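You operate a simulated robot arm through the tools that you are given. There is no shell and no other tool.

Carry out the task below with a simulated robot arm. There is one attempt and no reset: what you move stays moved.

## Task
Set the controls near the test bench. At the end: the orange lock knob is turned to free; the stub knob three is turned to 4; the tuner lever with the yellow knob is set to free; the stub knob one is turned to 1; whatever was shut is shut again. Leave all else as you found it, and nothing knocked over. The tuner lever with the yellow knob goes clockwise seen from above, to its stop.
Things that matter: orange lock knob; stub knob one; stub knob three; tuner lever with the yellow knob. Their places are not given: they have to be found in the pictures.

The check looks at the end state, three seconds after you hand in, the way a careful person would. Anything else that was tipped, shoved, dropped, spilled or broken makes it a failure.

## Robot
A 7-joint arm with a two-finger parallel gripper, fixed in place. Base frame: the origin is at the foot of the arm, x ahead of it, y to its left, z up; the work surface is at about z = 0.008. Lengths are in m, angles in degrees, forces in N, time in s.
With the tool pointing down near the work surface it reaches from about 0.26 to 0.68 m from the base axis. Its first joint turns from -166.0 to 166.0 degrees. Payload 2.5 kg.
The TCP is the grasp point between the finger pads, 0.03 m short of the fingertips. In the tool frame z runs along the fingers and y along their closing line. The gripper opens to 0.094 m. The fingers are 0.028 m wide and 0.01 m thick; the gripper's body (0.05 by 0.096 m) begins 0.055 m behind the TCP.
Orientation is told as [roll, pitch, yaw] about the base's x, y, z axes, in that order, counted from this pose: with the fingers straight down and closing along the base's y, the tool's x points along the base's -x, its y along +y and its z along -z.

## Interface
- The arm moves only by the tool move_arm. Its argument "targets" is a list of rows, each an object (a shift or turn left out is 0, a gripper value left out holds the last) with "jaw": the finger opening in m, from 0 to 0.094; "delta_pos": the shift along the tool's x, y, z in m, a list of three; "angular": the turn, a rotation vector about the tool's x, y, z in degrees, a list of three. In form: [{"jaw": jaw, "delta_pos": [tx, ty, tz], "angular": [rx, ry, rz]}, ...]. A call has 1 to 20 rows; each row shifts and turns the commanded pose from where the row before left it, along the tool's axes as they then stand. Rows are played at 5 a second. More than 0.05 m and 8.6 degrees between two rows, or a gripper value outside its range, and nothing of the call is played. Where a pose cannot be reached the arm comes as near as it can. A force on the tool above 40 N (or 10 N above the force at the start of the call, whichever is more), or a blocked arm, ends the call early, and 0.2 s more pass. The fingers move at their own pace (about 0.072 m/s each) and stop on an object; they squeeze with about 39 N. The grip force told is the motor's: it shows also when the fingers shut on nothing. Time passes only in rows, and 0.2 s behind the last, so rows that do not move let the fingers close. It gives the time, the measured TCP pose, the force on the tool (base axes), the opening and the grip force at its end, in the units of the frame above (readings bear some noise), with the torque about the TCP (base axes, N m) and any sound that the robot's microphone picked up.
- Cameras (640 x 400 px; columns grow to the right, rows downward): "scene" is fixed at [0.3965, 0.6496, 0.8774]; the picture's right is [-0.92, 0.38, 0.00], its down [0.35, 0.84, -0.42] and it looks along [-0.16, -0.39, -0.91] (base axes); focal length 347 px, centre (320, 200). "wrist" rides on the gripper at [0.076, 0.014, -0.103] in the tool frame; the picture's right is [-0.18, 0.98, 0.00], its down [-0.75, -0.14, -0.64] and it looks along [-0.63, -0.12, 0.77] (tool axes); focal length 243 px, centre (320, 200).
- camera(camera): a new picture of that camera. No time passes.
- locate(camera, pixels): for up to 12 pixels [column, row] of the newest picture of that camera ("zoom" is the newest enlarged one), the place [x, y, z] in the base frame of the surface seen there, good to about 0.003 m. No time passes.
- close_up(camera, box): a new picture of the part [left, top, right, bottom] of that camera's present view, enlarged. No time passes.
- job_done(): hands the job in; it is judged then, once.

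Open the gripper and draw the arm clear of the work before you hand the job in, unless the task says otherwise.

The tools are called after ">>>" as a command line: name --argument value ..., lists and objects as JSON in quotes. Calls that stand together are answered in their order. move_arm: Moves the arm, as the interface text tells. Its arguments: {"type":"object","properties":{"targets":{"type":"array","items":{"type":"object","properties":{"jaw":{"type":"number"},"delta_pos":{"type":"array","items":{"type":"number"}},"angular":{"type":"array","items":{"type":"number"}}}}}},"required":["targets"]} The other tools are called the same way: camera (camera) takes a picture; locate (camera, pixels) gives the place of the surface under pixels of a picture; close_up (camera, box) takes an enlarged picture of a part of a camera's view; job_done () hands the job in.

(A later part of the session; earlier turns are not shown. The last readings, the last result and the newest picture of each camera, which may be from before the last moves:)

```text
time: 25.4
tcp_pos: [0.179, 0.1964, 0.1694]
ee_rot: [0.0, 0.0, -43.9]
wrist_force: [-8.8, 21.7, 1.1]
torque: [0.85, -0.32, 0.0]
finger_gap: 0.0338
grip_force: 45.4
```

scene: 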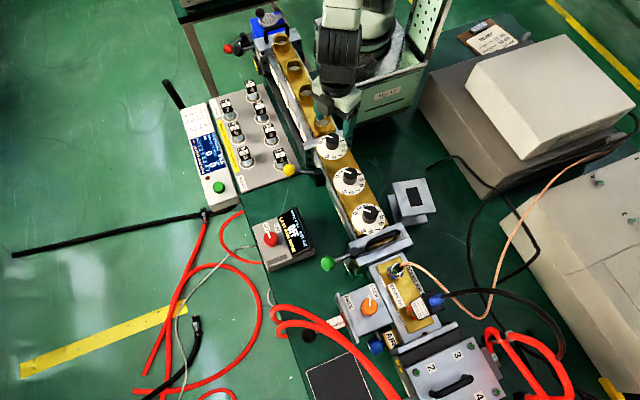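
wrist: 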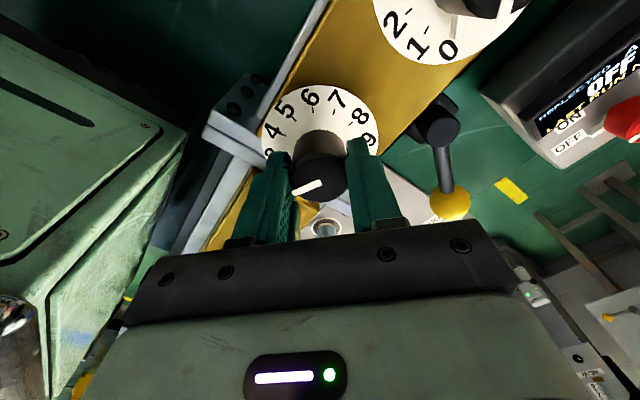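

z is relieved; I shift +y ~0.8 mm to reduce the 22 N side load and turn 24° more.

>>> move_arm --targets '[{"delta_pos": [0.0008, 0.0004, 0]}, {"angular": [0, 0, 8]}, {"angular": [0, 0, 8]}, {"angular": [0, 0, 8]}, {"delta_pos": [0, 0, 0]}]'

>>> camera --camera "wrist"

```text
time: 26.6
tcp_pos: [0.1805, 0.1968, 0.1686]
ee_rot: [-0.2, -0.2, -68.0]
wrist_force: [-17.0, 14.2, 27.4]
torque: [0.68, 0.05, -0.03]
finger_gap: 0.0336
grip_force: 45.1
```

```text
taken
```

wrist: 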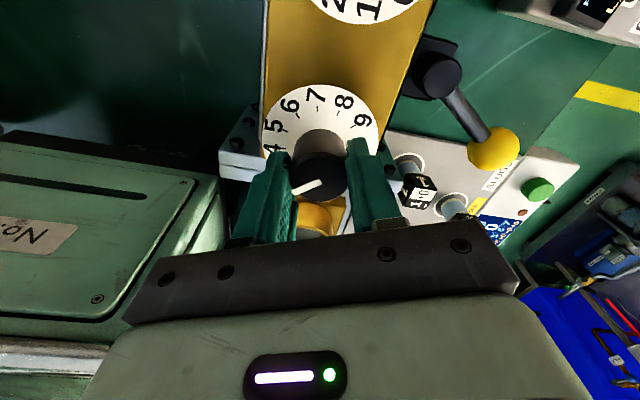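

96° done; the load is moderate. I relieve it a little and turn the final 24° to reach 120°.

>>> move_arm --targets '[{"delta_pos": [0.0008, -0.0006, -0.0004]}, {"angular": [0, 0, 8]}, {"angular": [0, 0, 8]}, {"angular": [0, 0, 8]}, {"delta_pos": [0, 0, 0]}]'

>>> camera --camera "wrist"

```text
time: 27.8
tcp_pos: [0.1793, 0.1971, 0.1688]
ee_rot: [0.1, -0.2, -92.4]
wrist_force: [-4.8, -6.2, 22.3]
torque: [0.03, 0.66, -0.01]
finger_gap: 0.0336
grip_force: 44.9
```

```text
taken
```

wrist: 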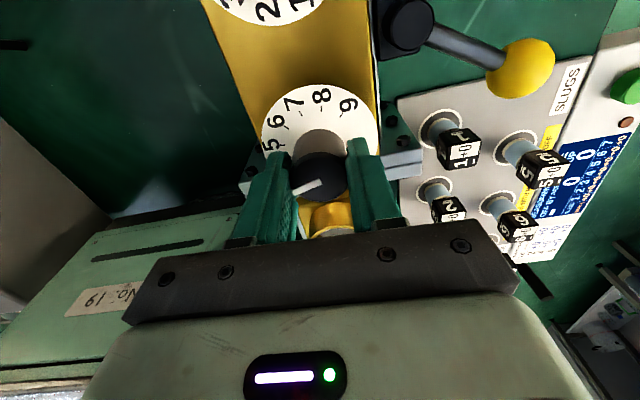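

Total turn is about 120°. I open the fingers modestly and rise straight up to look at the pointer.

>>> move_arm --targets '[{"jaw": 0.05}, {"jaw": 0.05}, {"delta_pos": [0, 0, -0.01]}, {"delta_pos": [0, 0, -0.035]}, {"delta_pos": [0, 0, -0.045]}, {"delta_pos": [0, 0, 0]}]'

>>> close_up --camera "wrist" --box '[270, 40, 380, 150]'

>>> close_up --camera "scene" --box '[300, 120, 364, 160]'

```text
time: 29.0
tcp_pos: [0.2252, 0.12, 0.2146]
ee_rot: [1.0, -9.9, -106.6]
wrist_force: [0.0, -0.6, 0.2]
torque: [0.03, 0.02, 0.0]
finger_gap: 0.0503
grip_force: 0.0
stopped in row 6: the arm was blocked; the commanded pose is now the measured one
```

```text
3.64 times, centred on (325, 95) of wrist
```

zoom: 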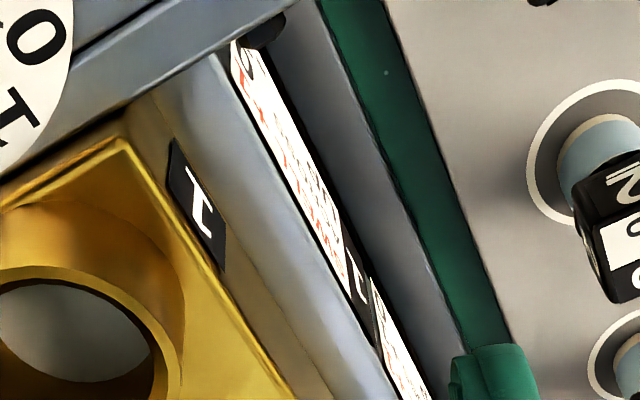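

```text
10.00 times, centred on (332, 140) of scene
```

zoom: 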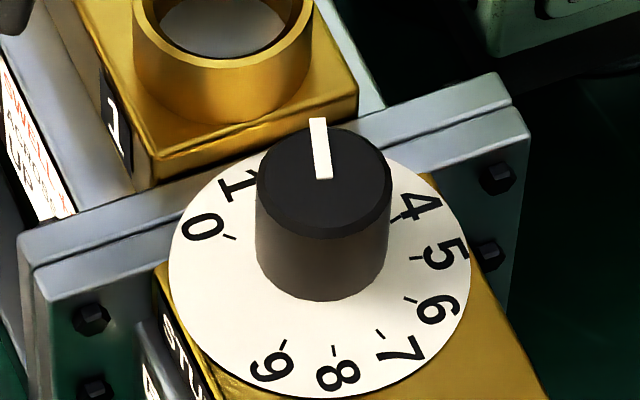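

The arm got blocked and swung to (0.225,0.120,0.215) while rising, and stub 3's pointer now seems to be at about 2 rather than 4. I take full pictures to check the state before moving further.

>>> camera --camera "scene"

>>> camera --camera "wrist"

>>> close_up --camera "scene" --box '[220, 50, 380, 150]'

```text
taken
```

scene: 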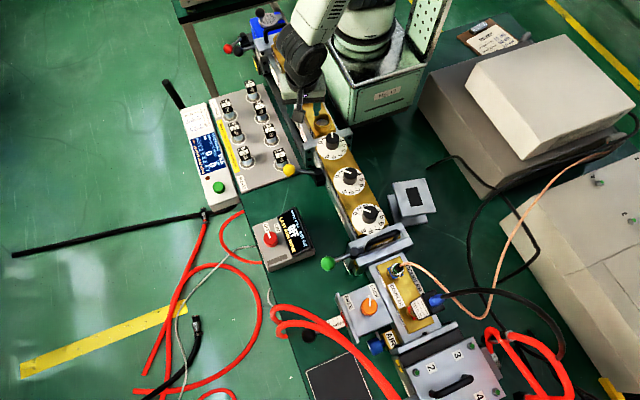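

```text
taken
```

wrist: 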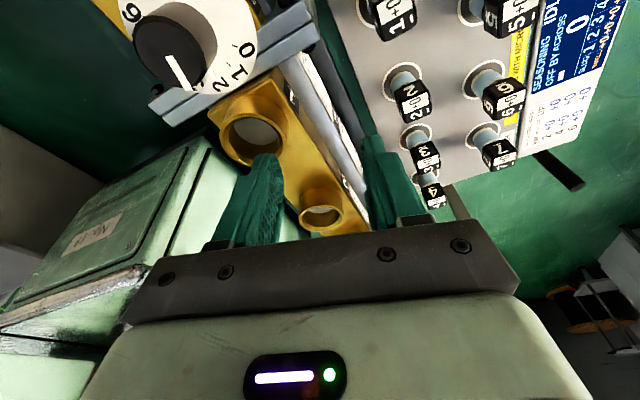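

```text
4.00 times, centred on (300, 100) of scene
```

zoom: 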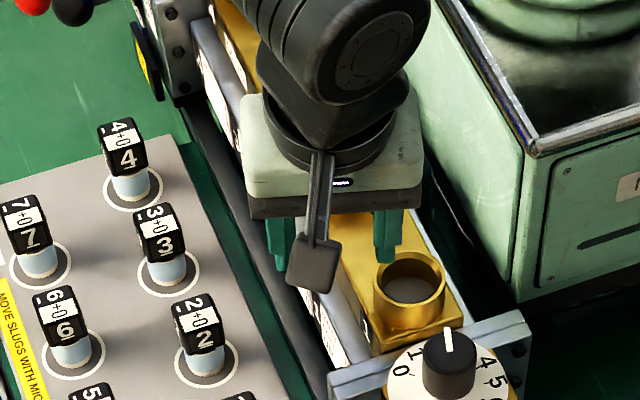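

All surroundings look unchanged (slug blocks upright, cups fine); only stub 3's pointer was dragged back. I first go gently up along the tool axis, then level the gripper.

>>> move_arm --targets '[{"delta_pos": [0, 0, -0.02]}, {"delta_pos": [0, 0, -0.03]}, {"delta_pos": [0, 0, -0.03]}, {"delta_pos": [0, 0, 0]}]'

```text
time: 30.0
tcp_pos: [0.2259, 0.1361, 0.2967]
ee_rot: [0.7, -9.5, -106.3]
wrist_force: [0.0, 0.1, 0.1]
torque: [0.01, -0.01, -0.04]
finger_gap: 0.0498
grip_force: 0.1
```

The arm responds well. I level the gripper, then rotate the yaw back to about −30° at this height.

>>> move_arm --targets '[{"angular": [0.35, 4.75, 0]}, {"angular": [0.35, 4.75, 0]}, {"angular": [0, 0, -7.6]}, {"angular": [0, 0, -7.6]}, {"angular": [0, 0, -7.6]}, {"angular": [0, 0, -7.6]}, {"angular": [0, 0, -7.6]}, {"angular": [0, 0, -7.6]}, {"angular": [0, 0, -7.6]}, {"angular": [0, 0, -7.6]}, {"angular": [0, 0, -7.6]}, {"angular": [0, 0, -7.6]}, {"delta_pos": [0, 0, 0]}]'

>>> camera --camera "scene"

>>> camera --camera "wrist"

```text
time: 32.8
tcp_pos: [0.2268, 0.1376, 0.2945]
ee_rot: [0.0, -0.1, -30.2]
wrist_force: [0.2, 0.8, 0.4]
torque: [0.01, 0.0, -0.01]
finger_gap: 0.05
grip_force: 0.1
```

```text
taken
```

scene: 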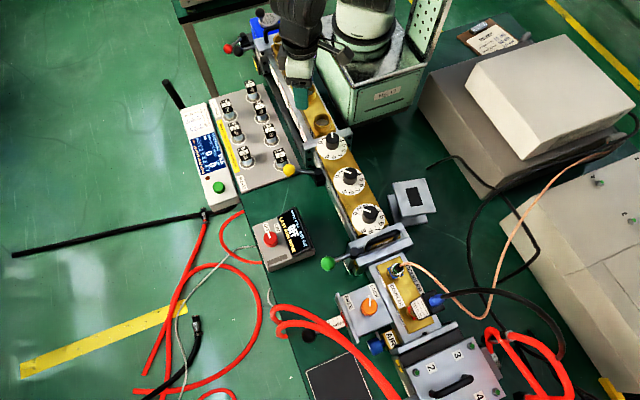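

```text
taken
```

wrist: 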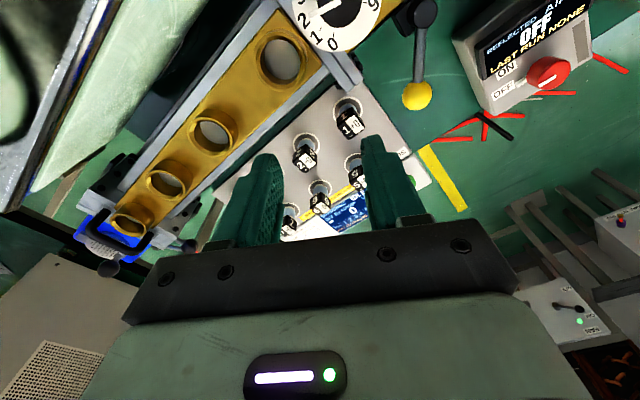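

The arm is level again at yaw −30°. The swing likely came from a wrist joint limit near yaw −92° so close to the base, so I move to a roomier place in the air (≈(0.26,0.24,0.33)) and test rotating the other way (to yaw ≈ +90°).

>>> move_arm --targets '[{"delta_pos": [0, 0, -0.035]}, {"delta_pos": [0.0076, 0.036, 0]}, {"delta_pos": [0.0076, 0.036, 0]}, {"delta_pos": [0.0076, 0.036, 0]}, {"angular": [0, 0, -8]}, {"angular": [0, 0, -8]}, {"angular": [0, 0, -8]}, {"angular": [0, 0, -8]}, {"angular": [0, 0, -8]}, {"angular": [0, 0, -8]}, {"angular": [0, 0, -8]}, {"angular": [0, 0, -8]}, {"delta_pos": [0, 0, 0]}]'

>>> camera --camera "scene"

```text
time: 35.6
tcp_pos: [0.2619, 0.2417, 0.3293]
ee_rot: [-0.1, 0.0, 33.8]
wrist_force: [1.0, -0.2, -0.7]
torque: [0.0, 0.0, 0.02]
finger_gap: 0.0498
grip_force: 0.0
```

```text
taken
```

scene: 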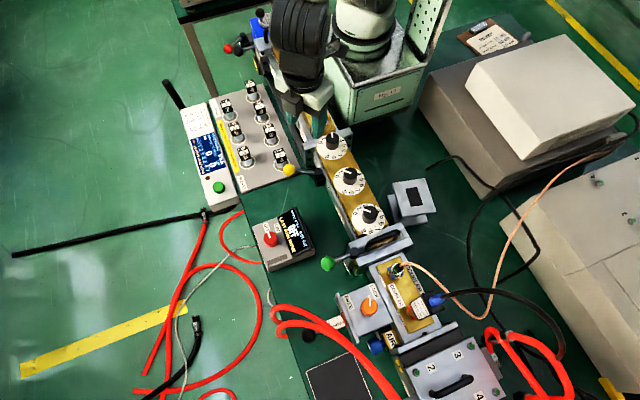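

Tracks fine at +34°. I go on to about +90° in the air.

>>> move_arm --targets '[{"angular": [0, 0, -8]}, {"angular": [0, 0, -8]}, {"angular": [0, 0, -8]}, {"angular": [0, 0, -8]}, {"angular": [0, 0, -8]}, {"angular": [0, 0, -8]}, {"angular": [0, 0, -8]}, {"delta_pos": [0, 0, 0]}]'

>>> camera --camera "scene"

>>> camera --camera "wrist"

```text
time: 37.4
tcp_pos: [0.2622, 0.2417, 0.3299]
ee_rot: [-0.1, 0.1, 89.8]
wrist_force: [-0.3, -0.1, 0.2]
torque: [-0.02, -0.03, -0.03]
finger_gap: 0.0499
grip_force: 0.0
```

```text
taken
```

scene: 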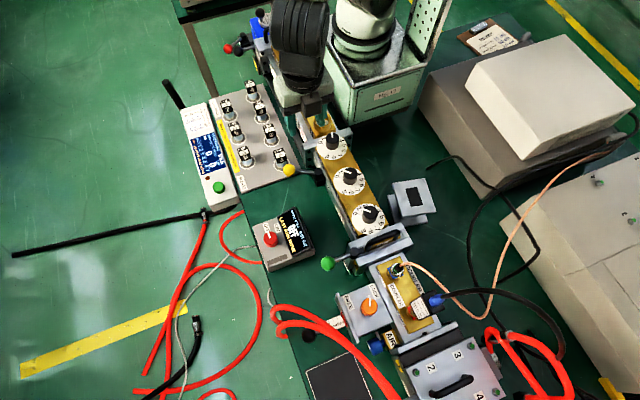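

```text
taken
```

wrist: 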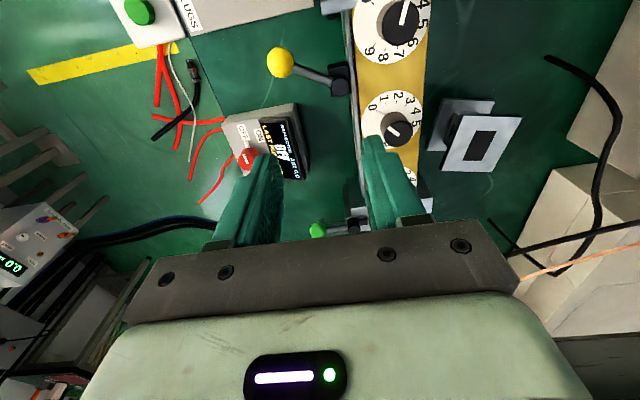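

Yaw +90° is comfortable, with the arm's upper part unmoved. I move above stub 3 at z≈0.26 with this yaw and turn to +105°, to then turn the knob clockwise 60° toward yaw +45°.

>>> move_arm --targets '[{"delta_pos": [0.0149, 0.0279, 0.0233]}, {"delta_pos": [0.0149, 0.0279, 0.0233]}, {"delta_pos": [0.0149, 0.0279, 0.0233]}, {"angular": [0, 0, -7.6]}, {"angular": [0, 0, -7.6]}, {"delta_pos": [0, 0, 0]}]'

>>> camera --camera "wrist"

>>> close_up --camera "wrist" --box '[260, 60, 380, 160]'

```text
time: 38.8
tcp_pos: [0.1786, 0.1968, 0.2583]
ee_rot: [-0.1, 0.1, 105.0]
wrist_force: [0.6, -0.5, 0.3]
torque: [0.0, 0.0, 0.02]
finger_gap: 0.0501
grip_force: 0.1
```

```text
taken
```

wrist: 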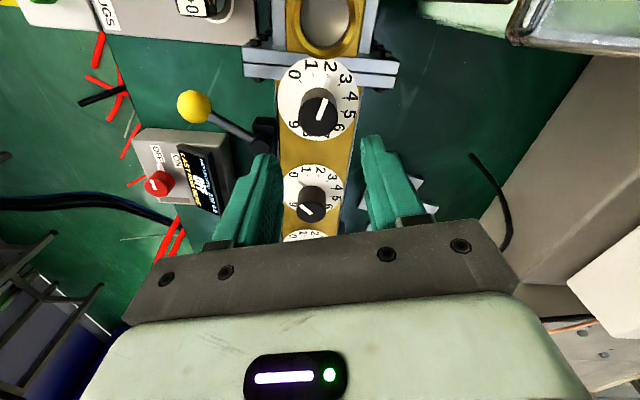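

```text
4.00 times, centred on (320, 110) of wrist
```

zoom: 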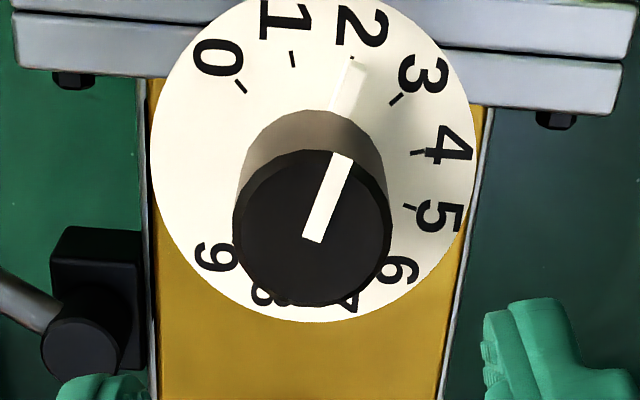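

The pointer nub clearly sits at tick 2 now; it needs 60° more clockwise to reach 4. I centre and descend with jaw 0.05 to TCP z≈0.170.

>>> move_arm --targets '[{"delta_pos": [0.0005, -0.0006, 0.02]}, {"delta_pos": [0, 0, 0.025]}, {"delta_pos": [0, 0, 0.025]}, {"delta_pos": [0, 0, 0.018]}, {"delta_pos": [0, 0, 0]}]'

>>> camera --camera "wrist"

```text
time: 40.0
tcp_pos: [0.1787, 0.1973, 0.1716]
ee_rot: [0.0, 0.1, 104.9]
wrist_force: [-0.6, -0.8, -0.5]
torque: [-0.02, 0.02, -0.01]
finger_gap: 0.0502
grip_force: 0.0
```

```text
taken
```

wrist: 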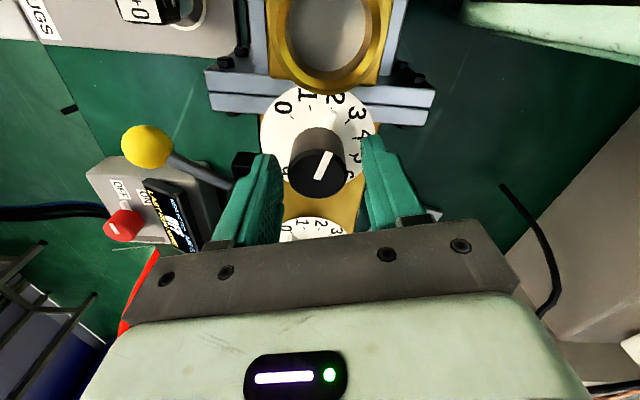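

The knob is well between the fingers. Force-equilibrium readings from before put its axis at ≈(0.1795,0.197), which matches the current position, so I close and check the reaction.

>>> move_arm --targets '[{"jaw": 0.0}, {"jaw": 0.0}, {"jaw": 0.0}, {"jaw": 0.0}]'

```text
time: 41.0
tcp_pos: [0.18, 0.1983, 0.1719]
ee_rot: [-0.2, 0.0, 104.8]
wrist_force: [26.5, 8.9, -18.7]
torque: [0.19, -0.02, 0.0]
finger_gap: 0.0325
grip_force: 44.9
```

Reaction of 28 N along −tool y: the knob axis is slightly toward +x. I shift the gripper that way by 1.5 mm and down 0.3 mm.

>>> move_arm --targets '[{"delta_pos": [0, -0.0015, 0.0003]}, {"delta_pos": [0, 0, 0]}]'

```text
time: 41.6
tcp_pos: [0.1814, 0.1986, 0.1726]
ee_rot: [-0.1, 0.1, 105.1]
wrist_force: [7.6, 1.6, 28.4]
torque: [0.82, 0.32, 0.01]
finger_gap: 0.0328
grip_force: 44.9
```

Side load is nearly gone; z is a bit over, so I lift 0.3 mm and turn 30° clockwise.

>>> move_arm --targets '[{"delta_pos": [0, -0.0003, -0.0003]}, {"angular": [0, 0, 7.5]}, {"angular": [0, 0, 7.5]}, {"angular": [0, 0, 7.5]}, {"angular": [0, 0, 7.5]}, {"delta_pos": [0, 0, 0]}]'

>>> camera --camera "wrist"

```text
time: 43.0
tcp_pos: [0.1803, 0.1977, 0.172]
ee_rot: [-0.1, 0.1, 74.9]
wrist_force: [-13.7, 16.4, 31.1]
torque: [0.04, 0.6, 0.03]
finger_gap: 0.0325
grip_force: 45.0
```

```text
taken
```

wrist: 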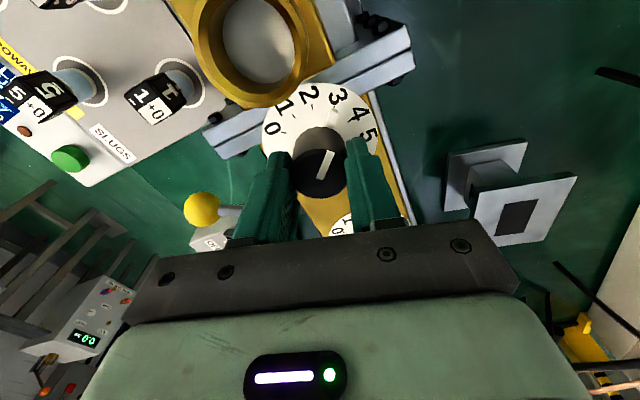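

Half done; pointer now toward 3. I relieve the small loads and turn the remaining 30°.

>>> move_arm --targets '[{"delta_pos": [-0.0005, 0.001, -0.0004]}, {"angular": [0, 0, 7.5]}, {"angular": [0, 0, 7.5]}, {"angular": [0, 0, 7.5]}, {"angular": [0, 0, 7.5]}, {"delta_pos": [0, 0, 0]}]'

>>> camera --camera "wrist"

```text
time: 44.4
tcp_pos: [0.18, 0.1957, 0.1713]
ee_rot: [-0.2, 0.0, 44.8]
wrist_force: [11.3, 7.2, -17.8]
torque: [-0.17, 0.66, -0.03]
finger_gap: 0.0325
grip_force: 45.3
```

```text
taken
```

wrist: 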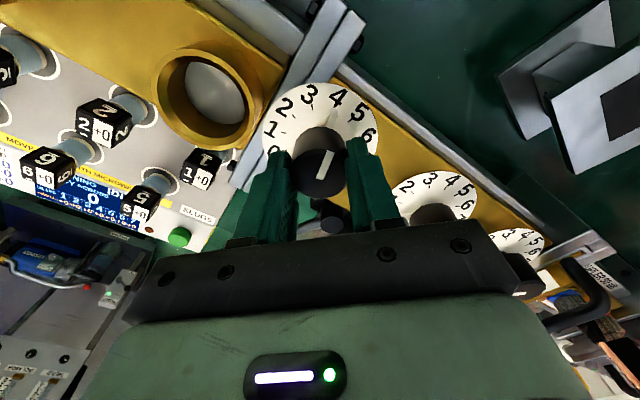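

The pointer now points at 4. I open the fingers only (no motion) and check the pose before lifting.

>>> move_arm --targets '[{"jaw": 0.048}, {"jaw": 0.048}, {"jaw": 0.048}]'

>>> close_up --camera "wrist" --box '[240, 60, 400, 210]'

```text
time: 45.2
tcp_pos: [0.1805, 0.1969, 0.1719]
ee_rot: [-0.1, 0.0, 44.8]
wrist_force: [0.3, 0.2, -0.1]
torque: [-0.02, -0.02, 0.03]
finger_gap: 0.0478
grip_force: 0.1
```

```text
2.67 times, centred on (320, 135) of wrist
```

zoom: 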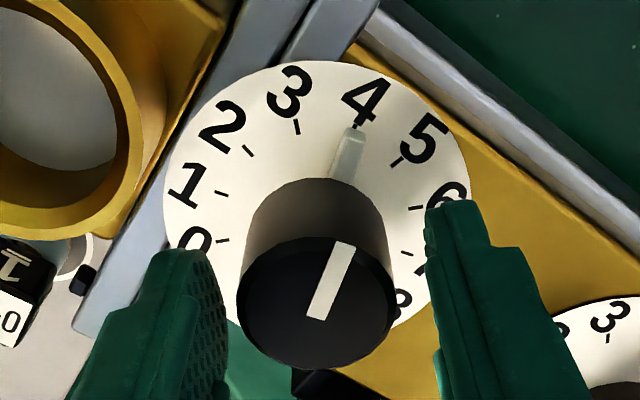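

The pointer nub is right on the tick of 4. I rise slowly in small steps.

>>> move_arm --targets '[{"delta_pos": [0, 0, -0.008]}, {"delta_pos": [0, 0, -0.01]}, {"delta_pos": [0, 0, -0.012]}, {"delta_pos": [0, 0, -0.015]}, {"delta_pos": [0, 0, -0.02]}, {"delta_pos": [0, 0, -0.02]}, {"delta_pos": [0, 0, 0]}]'

>>> camera --camera "wrist"

>>> close_up --camera "wrist" --box '[260, 60, 380, 160]'

```text
time: 46.8
tcp_pos: [0.1811, 0.1992, 0.2581]
ee_rot: [-0.1, 0.0, 44.9]
wrist_force: [0.1, -0.6, 0.0]
torque: [0.02, 0.04, -0.01]
finger_gap: 0.0479
grip_force: 0.1
```

```text
taken
```

wrist: 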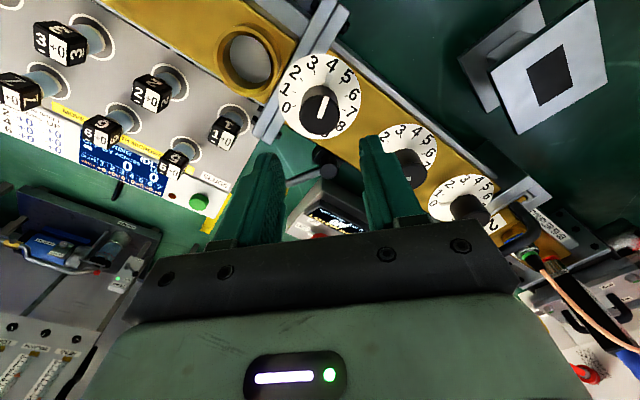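

```text
4.00 times, centred on (320, 110) of wrist
```

zoom: 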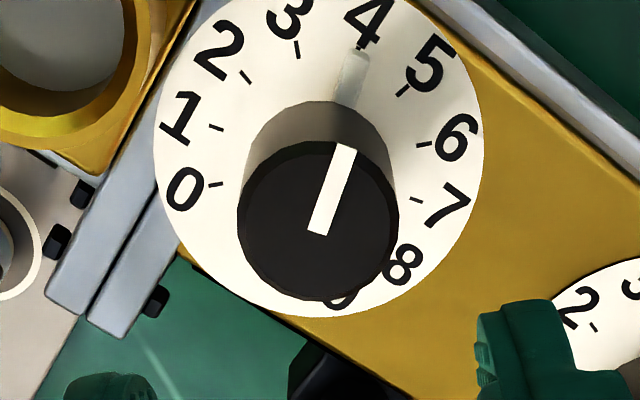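

Stub 3 reads 4. Now I move over to stub 1 at ≈(0.177,0.4125), keeping z≈0.26, and rotate the gripper to about yaw 97°.

>>> move_arm --targets '[{"delta_pos": [-0.02954, 0.03078, -0.002]}, {"delta_pos": [-0.02954, 0.03078, 0]}, {"delta_pos": [-0.02954, 0.03078, 0]}, {"delta_pos": [-0.02954, 0.03078, 0]}, {"delta_pos": [-0.02954, 0.03078, 0]}, {"angular": [0, 0, -7.5]}, {"angular": [0, 0, -7.5]}, {"angular": [0, 0, -7.5]}, {"angular": [0, 0, -7.5]}, {"angular": [0, 0, -7.5]}, {"angular": [0, 0, -7.5]}, {"angular": [0, 0, -7.5]}, {"delta_pos": [0, 0, 0]}]'

>>> camera --camera "wrist"

>>> close_up --camera "wrist" --box '[260, 60, 380, 160]'

>>> camera --camera "scene"

```text
time: 49.6
tcp_pos: [0.1754, 0.4106, 0.2579]
ee_rot: [-0.1, 0.1, 97.5]
wrist_force: [0.4, 0.2, -1.0]
torque: [-0.05, -0.01, 0.01]
finger_gap: 0.0479
grip_force: 0.0
```

```text
taken
```

wrist: 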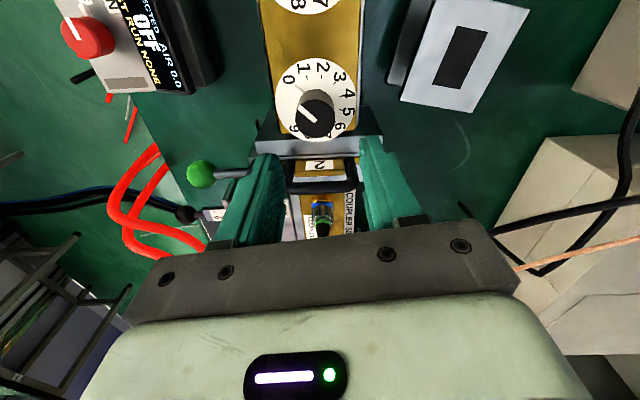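

```text
4.00 times, centred on (320, 110) of wrist
```

zoom: 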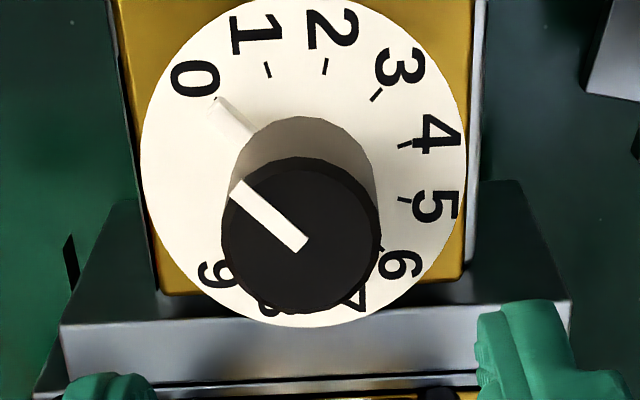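

```text
taken
```

scene: 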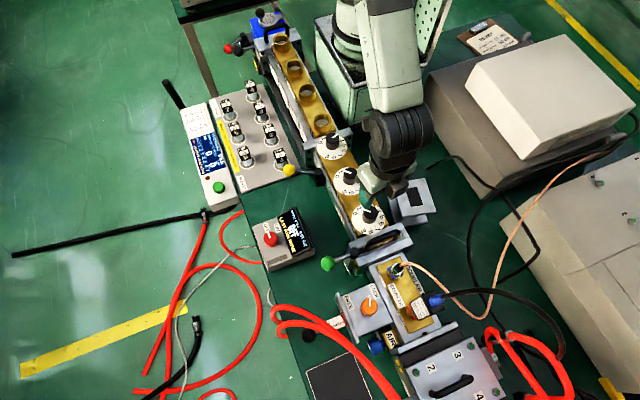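

Stub 1 still points to 0. Combining the views, its axis is at ≈(0.1797,0.4133), so I shift by (−2.2, −4.2) mm in tool x,y and descend to TCP z≈0.17.

>>> move_arm --targets '[{"jaw": 0.05, "delta_pos": [-0.0022, -0.0042, 0.02]}, {"delta_pos": [0, 0, 0.025]}, {"delta_pos": [0, 0, 0.025]}, {"delta_pos": [0, 0, 0.0175]}, {"delta_pos": [0, 0, 0]}]'

>>> camera --camera "wrist"

```text
time: 50.8
tcp_pos: [0.1796, 0.414, 0.1704]
ee_rot: [-0.1, 0.1, 97.3]
wrist_force: [0.2, 0.1, 0.0]
torque: [-0.01, 0.03, 0.0]
finger_gap: 0.0503
grip_force: 0.0
```

```text
taken
```

wrist: 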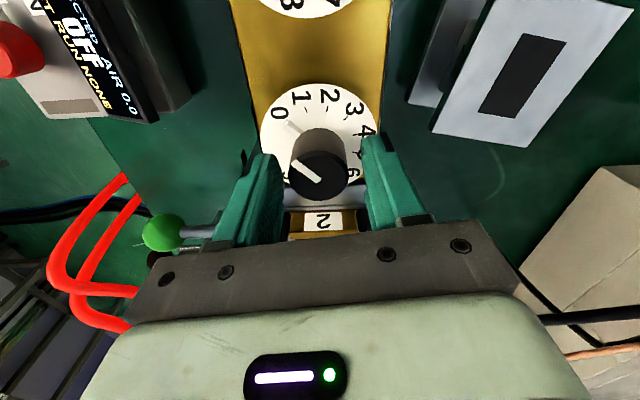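

Knob at wrist (318,175) sits centred between the pads. I close and read the reaction.

>>> move_arm --targets '[{"jaw": 0.0}, {"jaw": 0.0}, {"jaw": 0.0}, {"jaw": 0.0}]'

```text
time: 51.8
tcp_pos: [0.18, 0.4137, 0.1692]
ee_rot: [-0.2, 0.1, 97.3]
wrist_force: [9.1, 4.4, -7.0]
torque: [0.25, 0.51, 0.01]
finger_gap: 0.0334
grip_force: 45.1
```

Low side load (~10 N). I turn 30° clockwise in four 7.5° steps, easing the small offset first.

>>> move_arm --targets '[{"delta_pos": [0, -0.0004, 0]}, {"angular": [0, 0, 7.5]}, {"angular": [0, 0, 7.5]}, {"angular": [0, 0, 7.5]}, {"angular": [0, 0, 7.5]}, {"delta_pos": [0, 0, 0]}]'

>>> close_up --camera "wrist" --box '[240, 60, 400, 210]'

```text
time: 53.2
tcp_pos: [0.1805, 0.4136, 0.1698]
ee_rot: [-0.1, 0.1, 67.3]
wrist_force: [16.9, 9.3, -31.4]
torque: [0.77, 0.27, 0.03]
finger_gap: 0.0335
grip_force: 44.9
```

```text
2.67 times, centred on (320, 135) of wrist
```

zoom: 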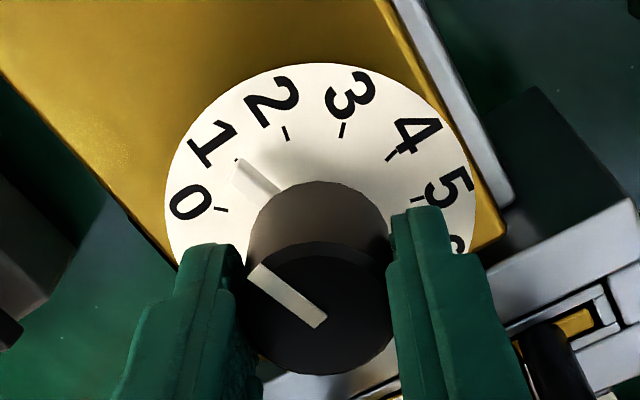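

The nub is now at tick 1. I open the fingers without moving, then lift slowly.

>>> move_arm --targets '[{"jaw": 0.05}, {"jaw": 0.05}, {"jaw": 0.05}, {"delta_pos": [0, 0, -0.008]}, {"delta_pos": [0, 0, -0.01]}, {"delta_pos": [0, 0, -0.015]}, {"delta_pos": [0, 0, -0.02]}, {"delta_pos": [0, 0, -0.035]}, {"delta_pos": [0, 0, 0]}]'

>>> camera --camera "wrist"

>>> close_up --camera "wrist" --box '[260, 60, 380, 160]'

>>> close_up --camera "scene" --box '[300, 120, 400, 240]'

```text
time: 55.2
tcp_pos: [0.1798, 0.4125, 0.2599]
ee_rot: [-0.2, 0.1, 67.5]
wrist_force: [-0.5, 0.1, 0.5]
torque: [0.02, -0.03, -0.01]
finger_gap: 0.0501
grip_force: 0.0
```

```text
taken
```

wrist: 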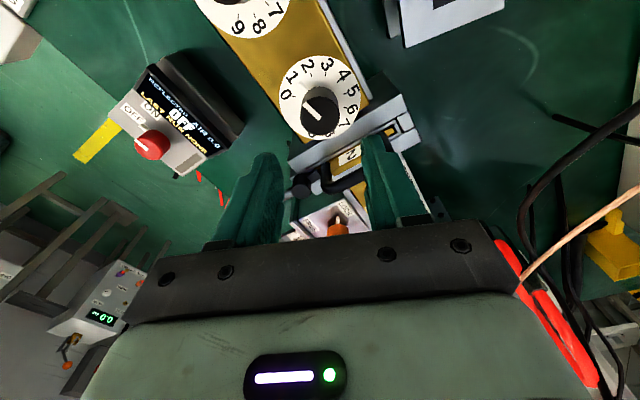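

```text
4.00 times, centred on (320, 110) of wrist
```

zoom: 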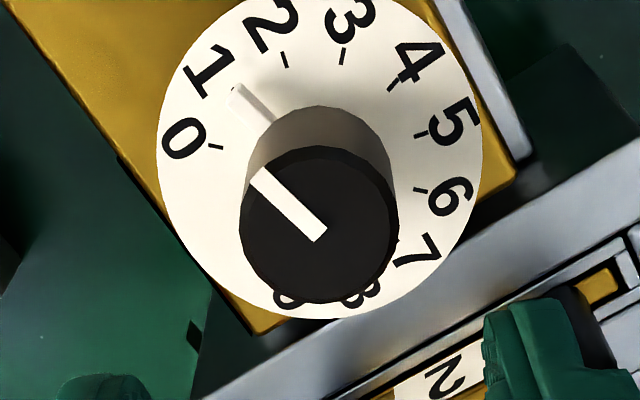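

```text
3.33 times, centred on (350, 180) of scene
```

zoom: 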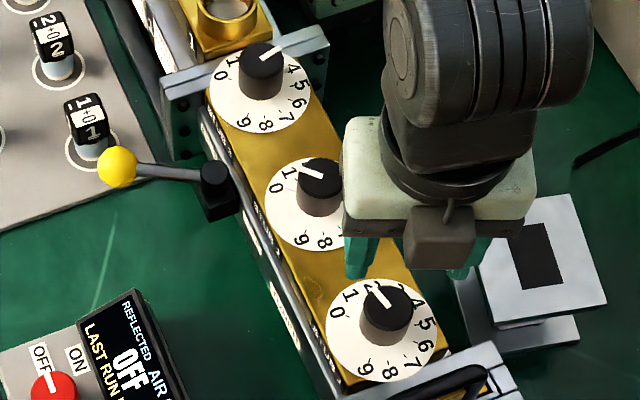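

Stub 1 reads 1, stub 2 still 0. Before moving to the orange knob, I map the red hose and cables around it.

>>> camera --camera "scene"

>>> locate --camera "scene" --pixels '[[320, 325], [335, 338], [350, 350], [360, 360], [370, 372], [385, 392], [300, 313], [340, 335], [376, 346], [390, 335], [420, 330], [399, 322]]'

>>> locate --camera "scene" --pixels '[[437, 299], [450, 297], [420, 280], [440, 300], [410, 268], [416, 305], [395, 272], [430, 310], [405, 300], [368, 296], [372, 291], [349, 303.5]]'

```text
taken
```

scene: 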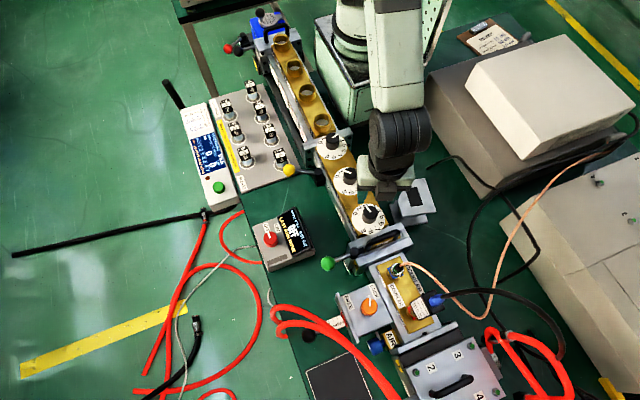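

```text
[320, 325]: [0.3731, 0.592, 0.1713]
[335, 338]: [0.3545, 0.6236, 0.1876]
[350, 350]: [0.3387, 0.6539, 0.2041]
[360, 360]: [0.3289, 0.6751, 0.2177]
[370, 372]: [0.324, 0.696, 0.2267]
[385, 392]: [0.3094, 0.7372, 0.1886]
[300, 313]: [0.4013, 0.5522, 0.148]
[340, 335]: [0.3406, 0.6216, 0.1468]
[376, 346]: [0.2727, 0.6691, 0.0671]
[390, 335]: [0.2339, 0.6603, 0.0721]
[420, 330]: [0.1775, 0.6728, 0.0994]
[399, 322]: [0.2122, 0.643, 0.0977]
```

```text
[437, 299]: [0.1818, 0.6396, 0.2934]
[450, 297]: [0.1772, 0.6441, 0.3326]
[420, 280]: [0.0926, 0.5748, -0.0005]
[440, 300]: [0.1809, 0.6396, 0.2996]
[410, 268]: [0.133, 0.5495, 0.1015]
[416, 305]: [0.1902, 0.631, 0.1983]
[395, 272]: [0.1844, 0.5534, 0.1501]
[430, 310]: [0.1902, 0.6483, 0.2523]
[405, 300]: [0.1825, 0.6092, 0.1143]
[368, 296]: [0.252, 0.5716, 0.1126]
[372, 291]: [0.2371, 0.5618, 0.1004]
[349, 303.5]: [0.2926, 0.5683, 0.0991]
```

The red hose stays ≥0.09 m from the knob axis and the black cable is at (0.18,0.64), also ~0.09 m away. I go up and over to a point above the orange knob (≈(0.264,0.591,0.31)), keeping yaw 67°.

>>> move_arm --targets '[{"delta_pos": [-0.0292, -0.0182, -0.0167]}, {"delta_pos": [-0.0292, -0.0182, -0.0167]}, {"delta_pos": [-0.0292, -0.0182, -0.0167]}, {"delta_pos": [-0.0365, 0.0151, 0]}, {"delta_pos": [-0.0365, 0.0151, 0]}, {"delta_pos": [-0.0365, 0.0151, 0]}, {"delta_pos": [0, 0, 0]}]'

>>> camera --camera "wrist"

>>> camera --camera "scene"

>>> close_up --camera "wrist" --box '[240, 30, 400, 150]'

```text
time: 56.8
tcp_pos: [0.263, 0.5925, 0.3067]
ee_rot: [-0.1, 0.2, 67.5]
wrist_force: [0.1, 0.7, -0.7]
torque: [0.01, 0.02, -0.04]
finger_gap: 0.05
grip_force: 0.1
```

```text
taken
```

wrist: 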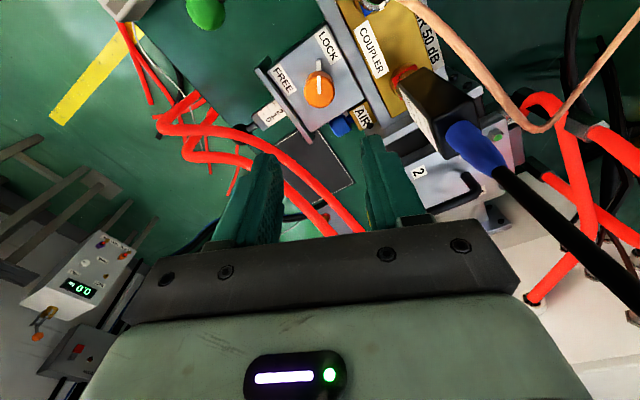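

```text
taken
```

scene: 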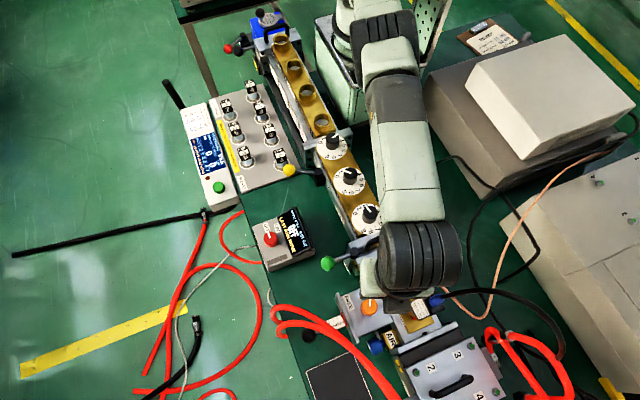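

```text
3.33 times, centred on (320, 90) of wrist
```

zoom: 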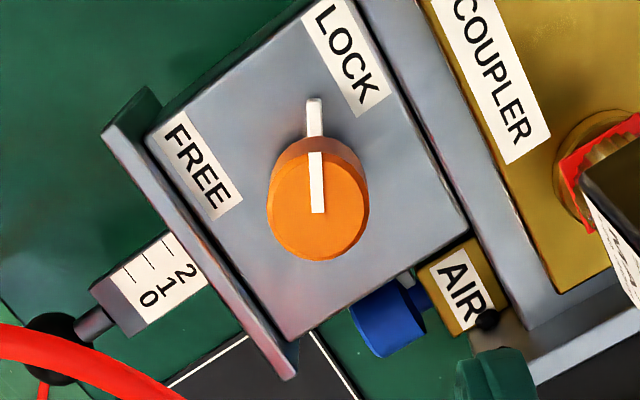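

The orange knob's pointer nub points at LOCK (wrist (317,62)); I locate knob top points and the cable positions in this view.

>>> locate --camera "wrist" --pixels '[[319.4, 93.3], [307, 94], [332, 94], [319, 105], [319, 81], [318, 62], [280, 78], [326, 45], [470, 140], [520, 190], [580, 255], [425, 25]]'

>>> locate --camera "scene" --pixels '[[370, 306], [370, 304], [363, 308], [377, 305], [370, 312]]'

>>> close_up --camera "scene" --box '[330, 220, 460, 350]'

```text
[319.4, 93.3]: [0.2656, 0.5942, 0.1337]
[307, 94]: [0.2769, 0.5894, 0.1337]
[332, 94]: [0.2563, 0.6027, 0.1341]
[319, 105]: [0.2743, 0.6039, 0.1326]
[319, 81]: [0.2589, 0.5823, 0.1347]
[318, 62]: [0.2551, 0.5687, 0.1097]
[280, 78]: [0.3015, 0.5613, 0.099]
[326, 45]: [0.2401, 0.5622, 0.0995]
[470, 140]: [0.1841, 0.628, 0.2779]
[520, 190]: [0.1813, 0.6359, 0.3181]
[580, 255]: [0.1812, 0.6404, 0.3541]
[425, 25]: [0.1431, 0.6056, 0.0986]
```

```text
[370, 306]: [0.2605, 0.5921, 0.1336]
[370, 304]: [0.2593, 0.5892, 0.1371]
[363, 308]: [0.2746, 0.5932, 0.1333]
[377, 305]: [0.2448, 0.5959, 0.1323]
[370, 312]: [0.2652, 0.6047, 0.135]
```

```text
3.08 times, centred on (395, 285) of scene
```

zoom: 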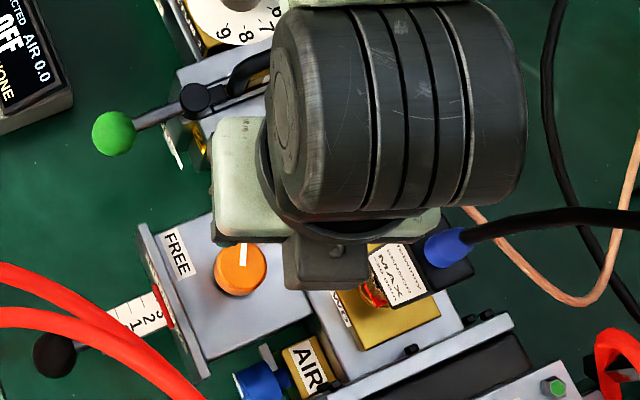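

I check where the gripper's front box sits relative to the tool axis, for clearance to the black cable when rotating.

>>> locate --camera "scene" --pixels '[[397, 303], [397, 298], [386, 308], [408, 308], [397, 311], [390, 298], [406, 298], [370, 293], [432, 290]]'

```text
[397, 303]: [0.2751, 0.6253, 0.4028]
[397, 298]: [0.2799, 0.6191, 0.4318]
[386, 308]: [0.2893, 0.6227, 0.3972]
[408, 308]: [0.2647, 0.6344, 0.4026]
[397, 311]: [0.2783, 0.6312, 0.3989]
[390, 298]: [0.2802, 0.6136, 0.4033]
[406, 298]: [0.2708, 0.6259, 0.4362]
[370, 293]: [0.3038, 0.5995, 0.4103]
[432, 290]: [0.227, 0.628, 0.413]
```

The box reaches only ~0.042 m from the axis, so clearance is fine. I narrow the jaw to 0.046, adjust by (−1.7,−0.9) mm and descend to z≈0.21 to recheck alignment.

>>> move_arm --targets '[{"jaw": 0.046, "delta_pos": [-0.0017, -0.0009, 0.0]}, {"delta_pos": [0, 0, 0.035]}, {"delta_pos": [0, 0, 0.035]}, {"delta_pos": [0, 0, 0.025]}, {"delta_pos": [0, 0, 0]}]'

>>> camera --camera "wrist"

>>> close_up --camera "wrist" --box '[240, 70, 400, 190]'

```text
time: 58.0
tcp_pos: [0.266, 0.5934, 0.212]
ee_rot: [-0.1, 0.1, 67.4]
wrist_force: [0.4, 0.2, -0.3]
torque: [0.02, -0.01, 0.01]
finger_gap: 0.0459
grip_force: 0.1
```

```text
taken
```

wrist: 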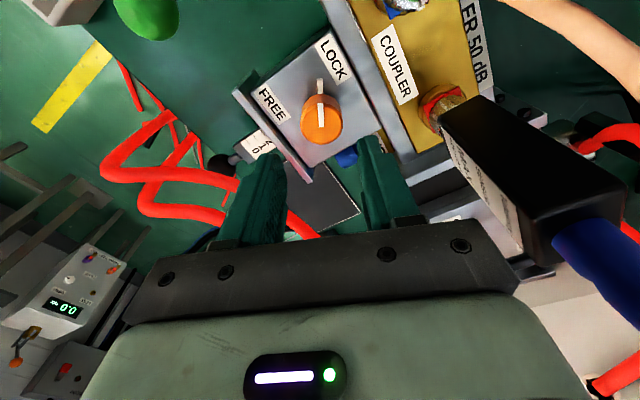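

```text
3.33 times, centred on (320, 130) of wrist
```

zoom: 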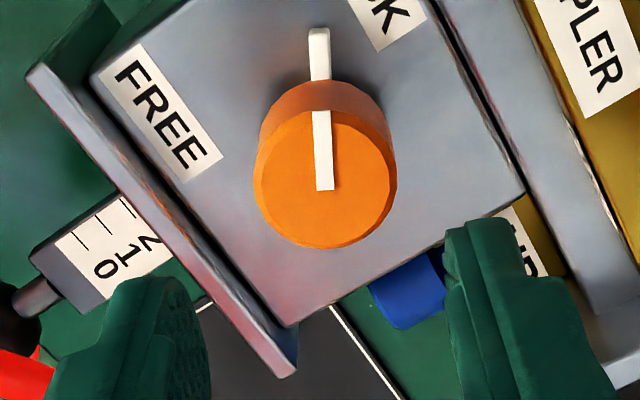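

Knob top at wrist (321.5,123) versus axis (320,127): I adjust (+0.6,+1.1) mm and descend to TCP z≈0.142 (fingertips 0.112, above the housing at 0.10).

>>> move_arm --targets '[{"delta_pos": [0.0006, 0.0011, 0.02]}, {"delta_pos": [0, 0, 0.02]}, {"delta_pos": [0, 0, 0.02]}, {"delta_pos": [0, 0, 0.01]}, {"delta_pos": [0, 0, 0]}]'

>>> camera --camera "wrist"

>>> camera --camera "scene"

```text
time: 59.2
tcp_pos: [0.2652, 0.593, 0.1431]
ee_rot: [-0.2, -0.1, 67.4]
wrist_force: [0.3, -0.3, 0.9]
torque: [-0.05, -0.01, 0.03]
finger_gap: 0.046
grip_force: 0.0
```

```text
taken
```

wrist: 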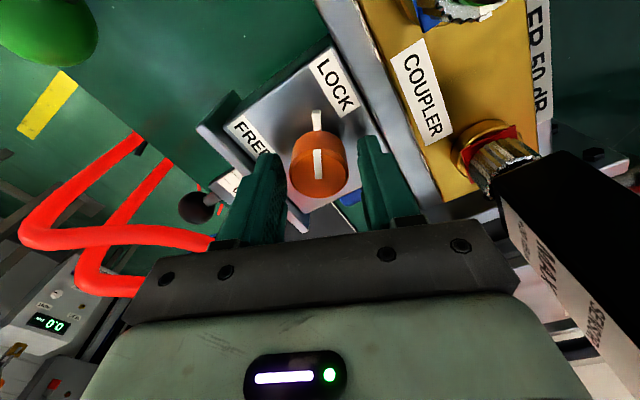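

```text
taken
```

scene: 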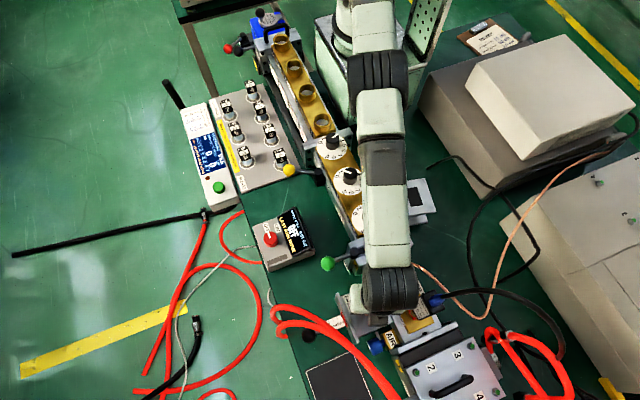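

The knob (wrist (318,175)) is centred between the pads with no contact force. I close on it.

>>> move_arm --targets '[{"jaw": 0.0}, {"jaw": 0.0}, {"jaw": 0.0}, {"jaw": 0.0}]'

```text
time: 60.2
tcp_pos: [0.2648, 0.5943, 0.1425]
ee_rot: [-0.2, 0.0, 67.4]
wrist_force: [7.3, -0.8, -3.5]
torque: [0.4, 0.38, 0.06]
finger_gap: 0.0332
grip_force: 45.1
```

Good centred grip (side load ~7 N). I turn counter-clockwise (toward FREE) 30° first and check.

>>> move_arm --targets '[{"angular": [0, 0, -7.5]}, {"angular": [0, 0, -7.5]}, {"angular": [0, 0, -7.5]}, {"angular": [0, 0, -7.5]}, {"delta_pos": [0, 0, 0]}]'

>>> camera --camera "wrist"

```text
time: 61.4
tcp_pos: [0.2647, 0.5932, 0.1427]
ee_rot: [0.0, 0.1, 97.5]
wrist_force: [17.0, 15.2, -23.8]
torque: [0.85, 0.42, 0.0]
finger_gap: 0.0334
grip_force: 45.7
```

```text
taken
```

wrist: 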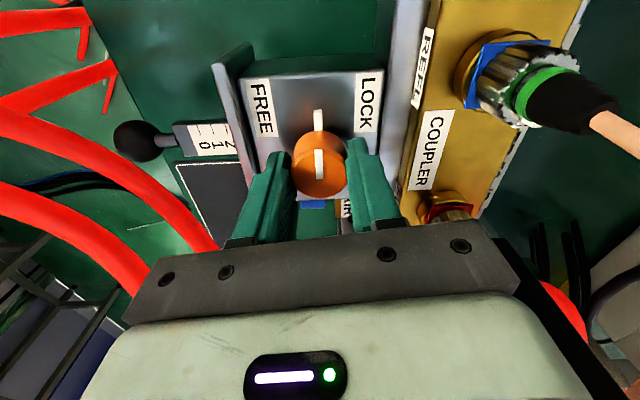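

The pointer is now midway between LOCK and FREE. I relieve the small loads and turn a further 24°.

>>> move_arm --targets '[{"delta_pos": [-0.0005, -0.001, 0.0003]}, {"angular": [0, 0, -8]}, {"angular": [0, 0, -8]}, {"angular": [0, 0, -8]}, {"delta_pos": [0, 0, 0]}]'

>>> camera --camera "wrist"

```text
time: 62.6
tcp_pos: [0.2659, 0.5927, 0.1437]
ee_rot: [0.0, 0.3, 121.7]
wrist_force: [5.2, 3.0, -21.4]
torque: [-0.41, -1.08, 0.05]
finger_gap: 0.0333
grip_force: 45.8
```

```text
taken
```

wrist: 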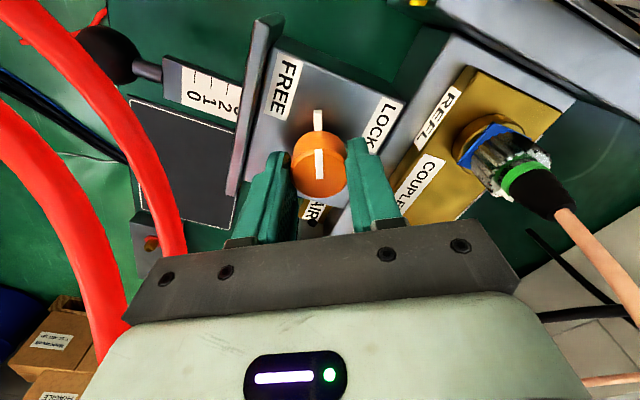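

54° done, no stop felt (torque z ≈ 0.05 N·m). I continue in 3° steps and watch the twisting torque.

>>> move_arm --targets '[{"angular": [0, 0, -3]}, {"angular": [0, 0, -3]}, {"delta_pos": [0, 0, 0]}]'

>>> close_up --camera "wrist" --box '[220, 30, 420, 210]'

```text
time: 63.4
tcp_pos: [0.2657, 0.5931, 0.1428]
ee_rot: [0.2, 0.2, 127.5]
wrist_force: [-2.2, -15.6, -10.6]
torque: [0.3, -0.01, 0.02]
finger_gap: 0.0331
grip_force: 44.6
```

```text
2.22 times, centred on (320, 120) of wrist
```

zoom: 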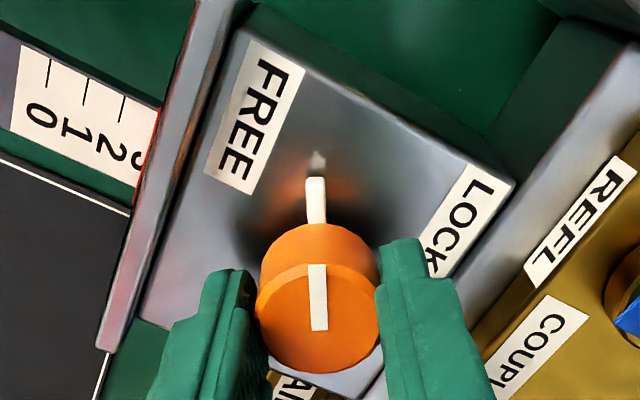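

60° done; the nub sits beside FREE, mirroring its earlier place beside LOCK. I test 4° more to see whether there is a stop here.

>>> move_arm --targets '[{"delta_pos": [0.0003, 0.0, 0]}, {"angular": [0, 0, -2]}, {"angular": [0, 0, -2]}, {"delta_pos": [0, 0, 0]}]'

>>> close_up --camera "wrist" --box '[220, 30, 420, 210]'

```text
time: 64.4
tcp_pos: [0.2651, 0.5947, 0.1427]
ee_rot: [0.2, 0.1, 131.5]
wrist_force: [-9.5, -5.8, -12.9]
torque: [-0.23, -0.17, -0.11]
finger_gap: 0.0329
grip_force: 44.6
```

```text
2.22 times, centred on (320, 120) of wrist
```

zoom: 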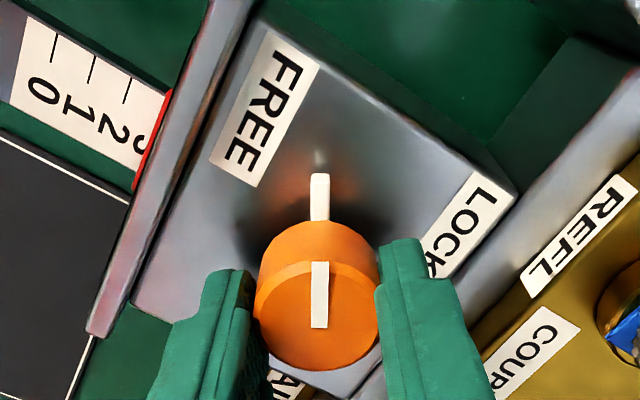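

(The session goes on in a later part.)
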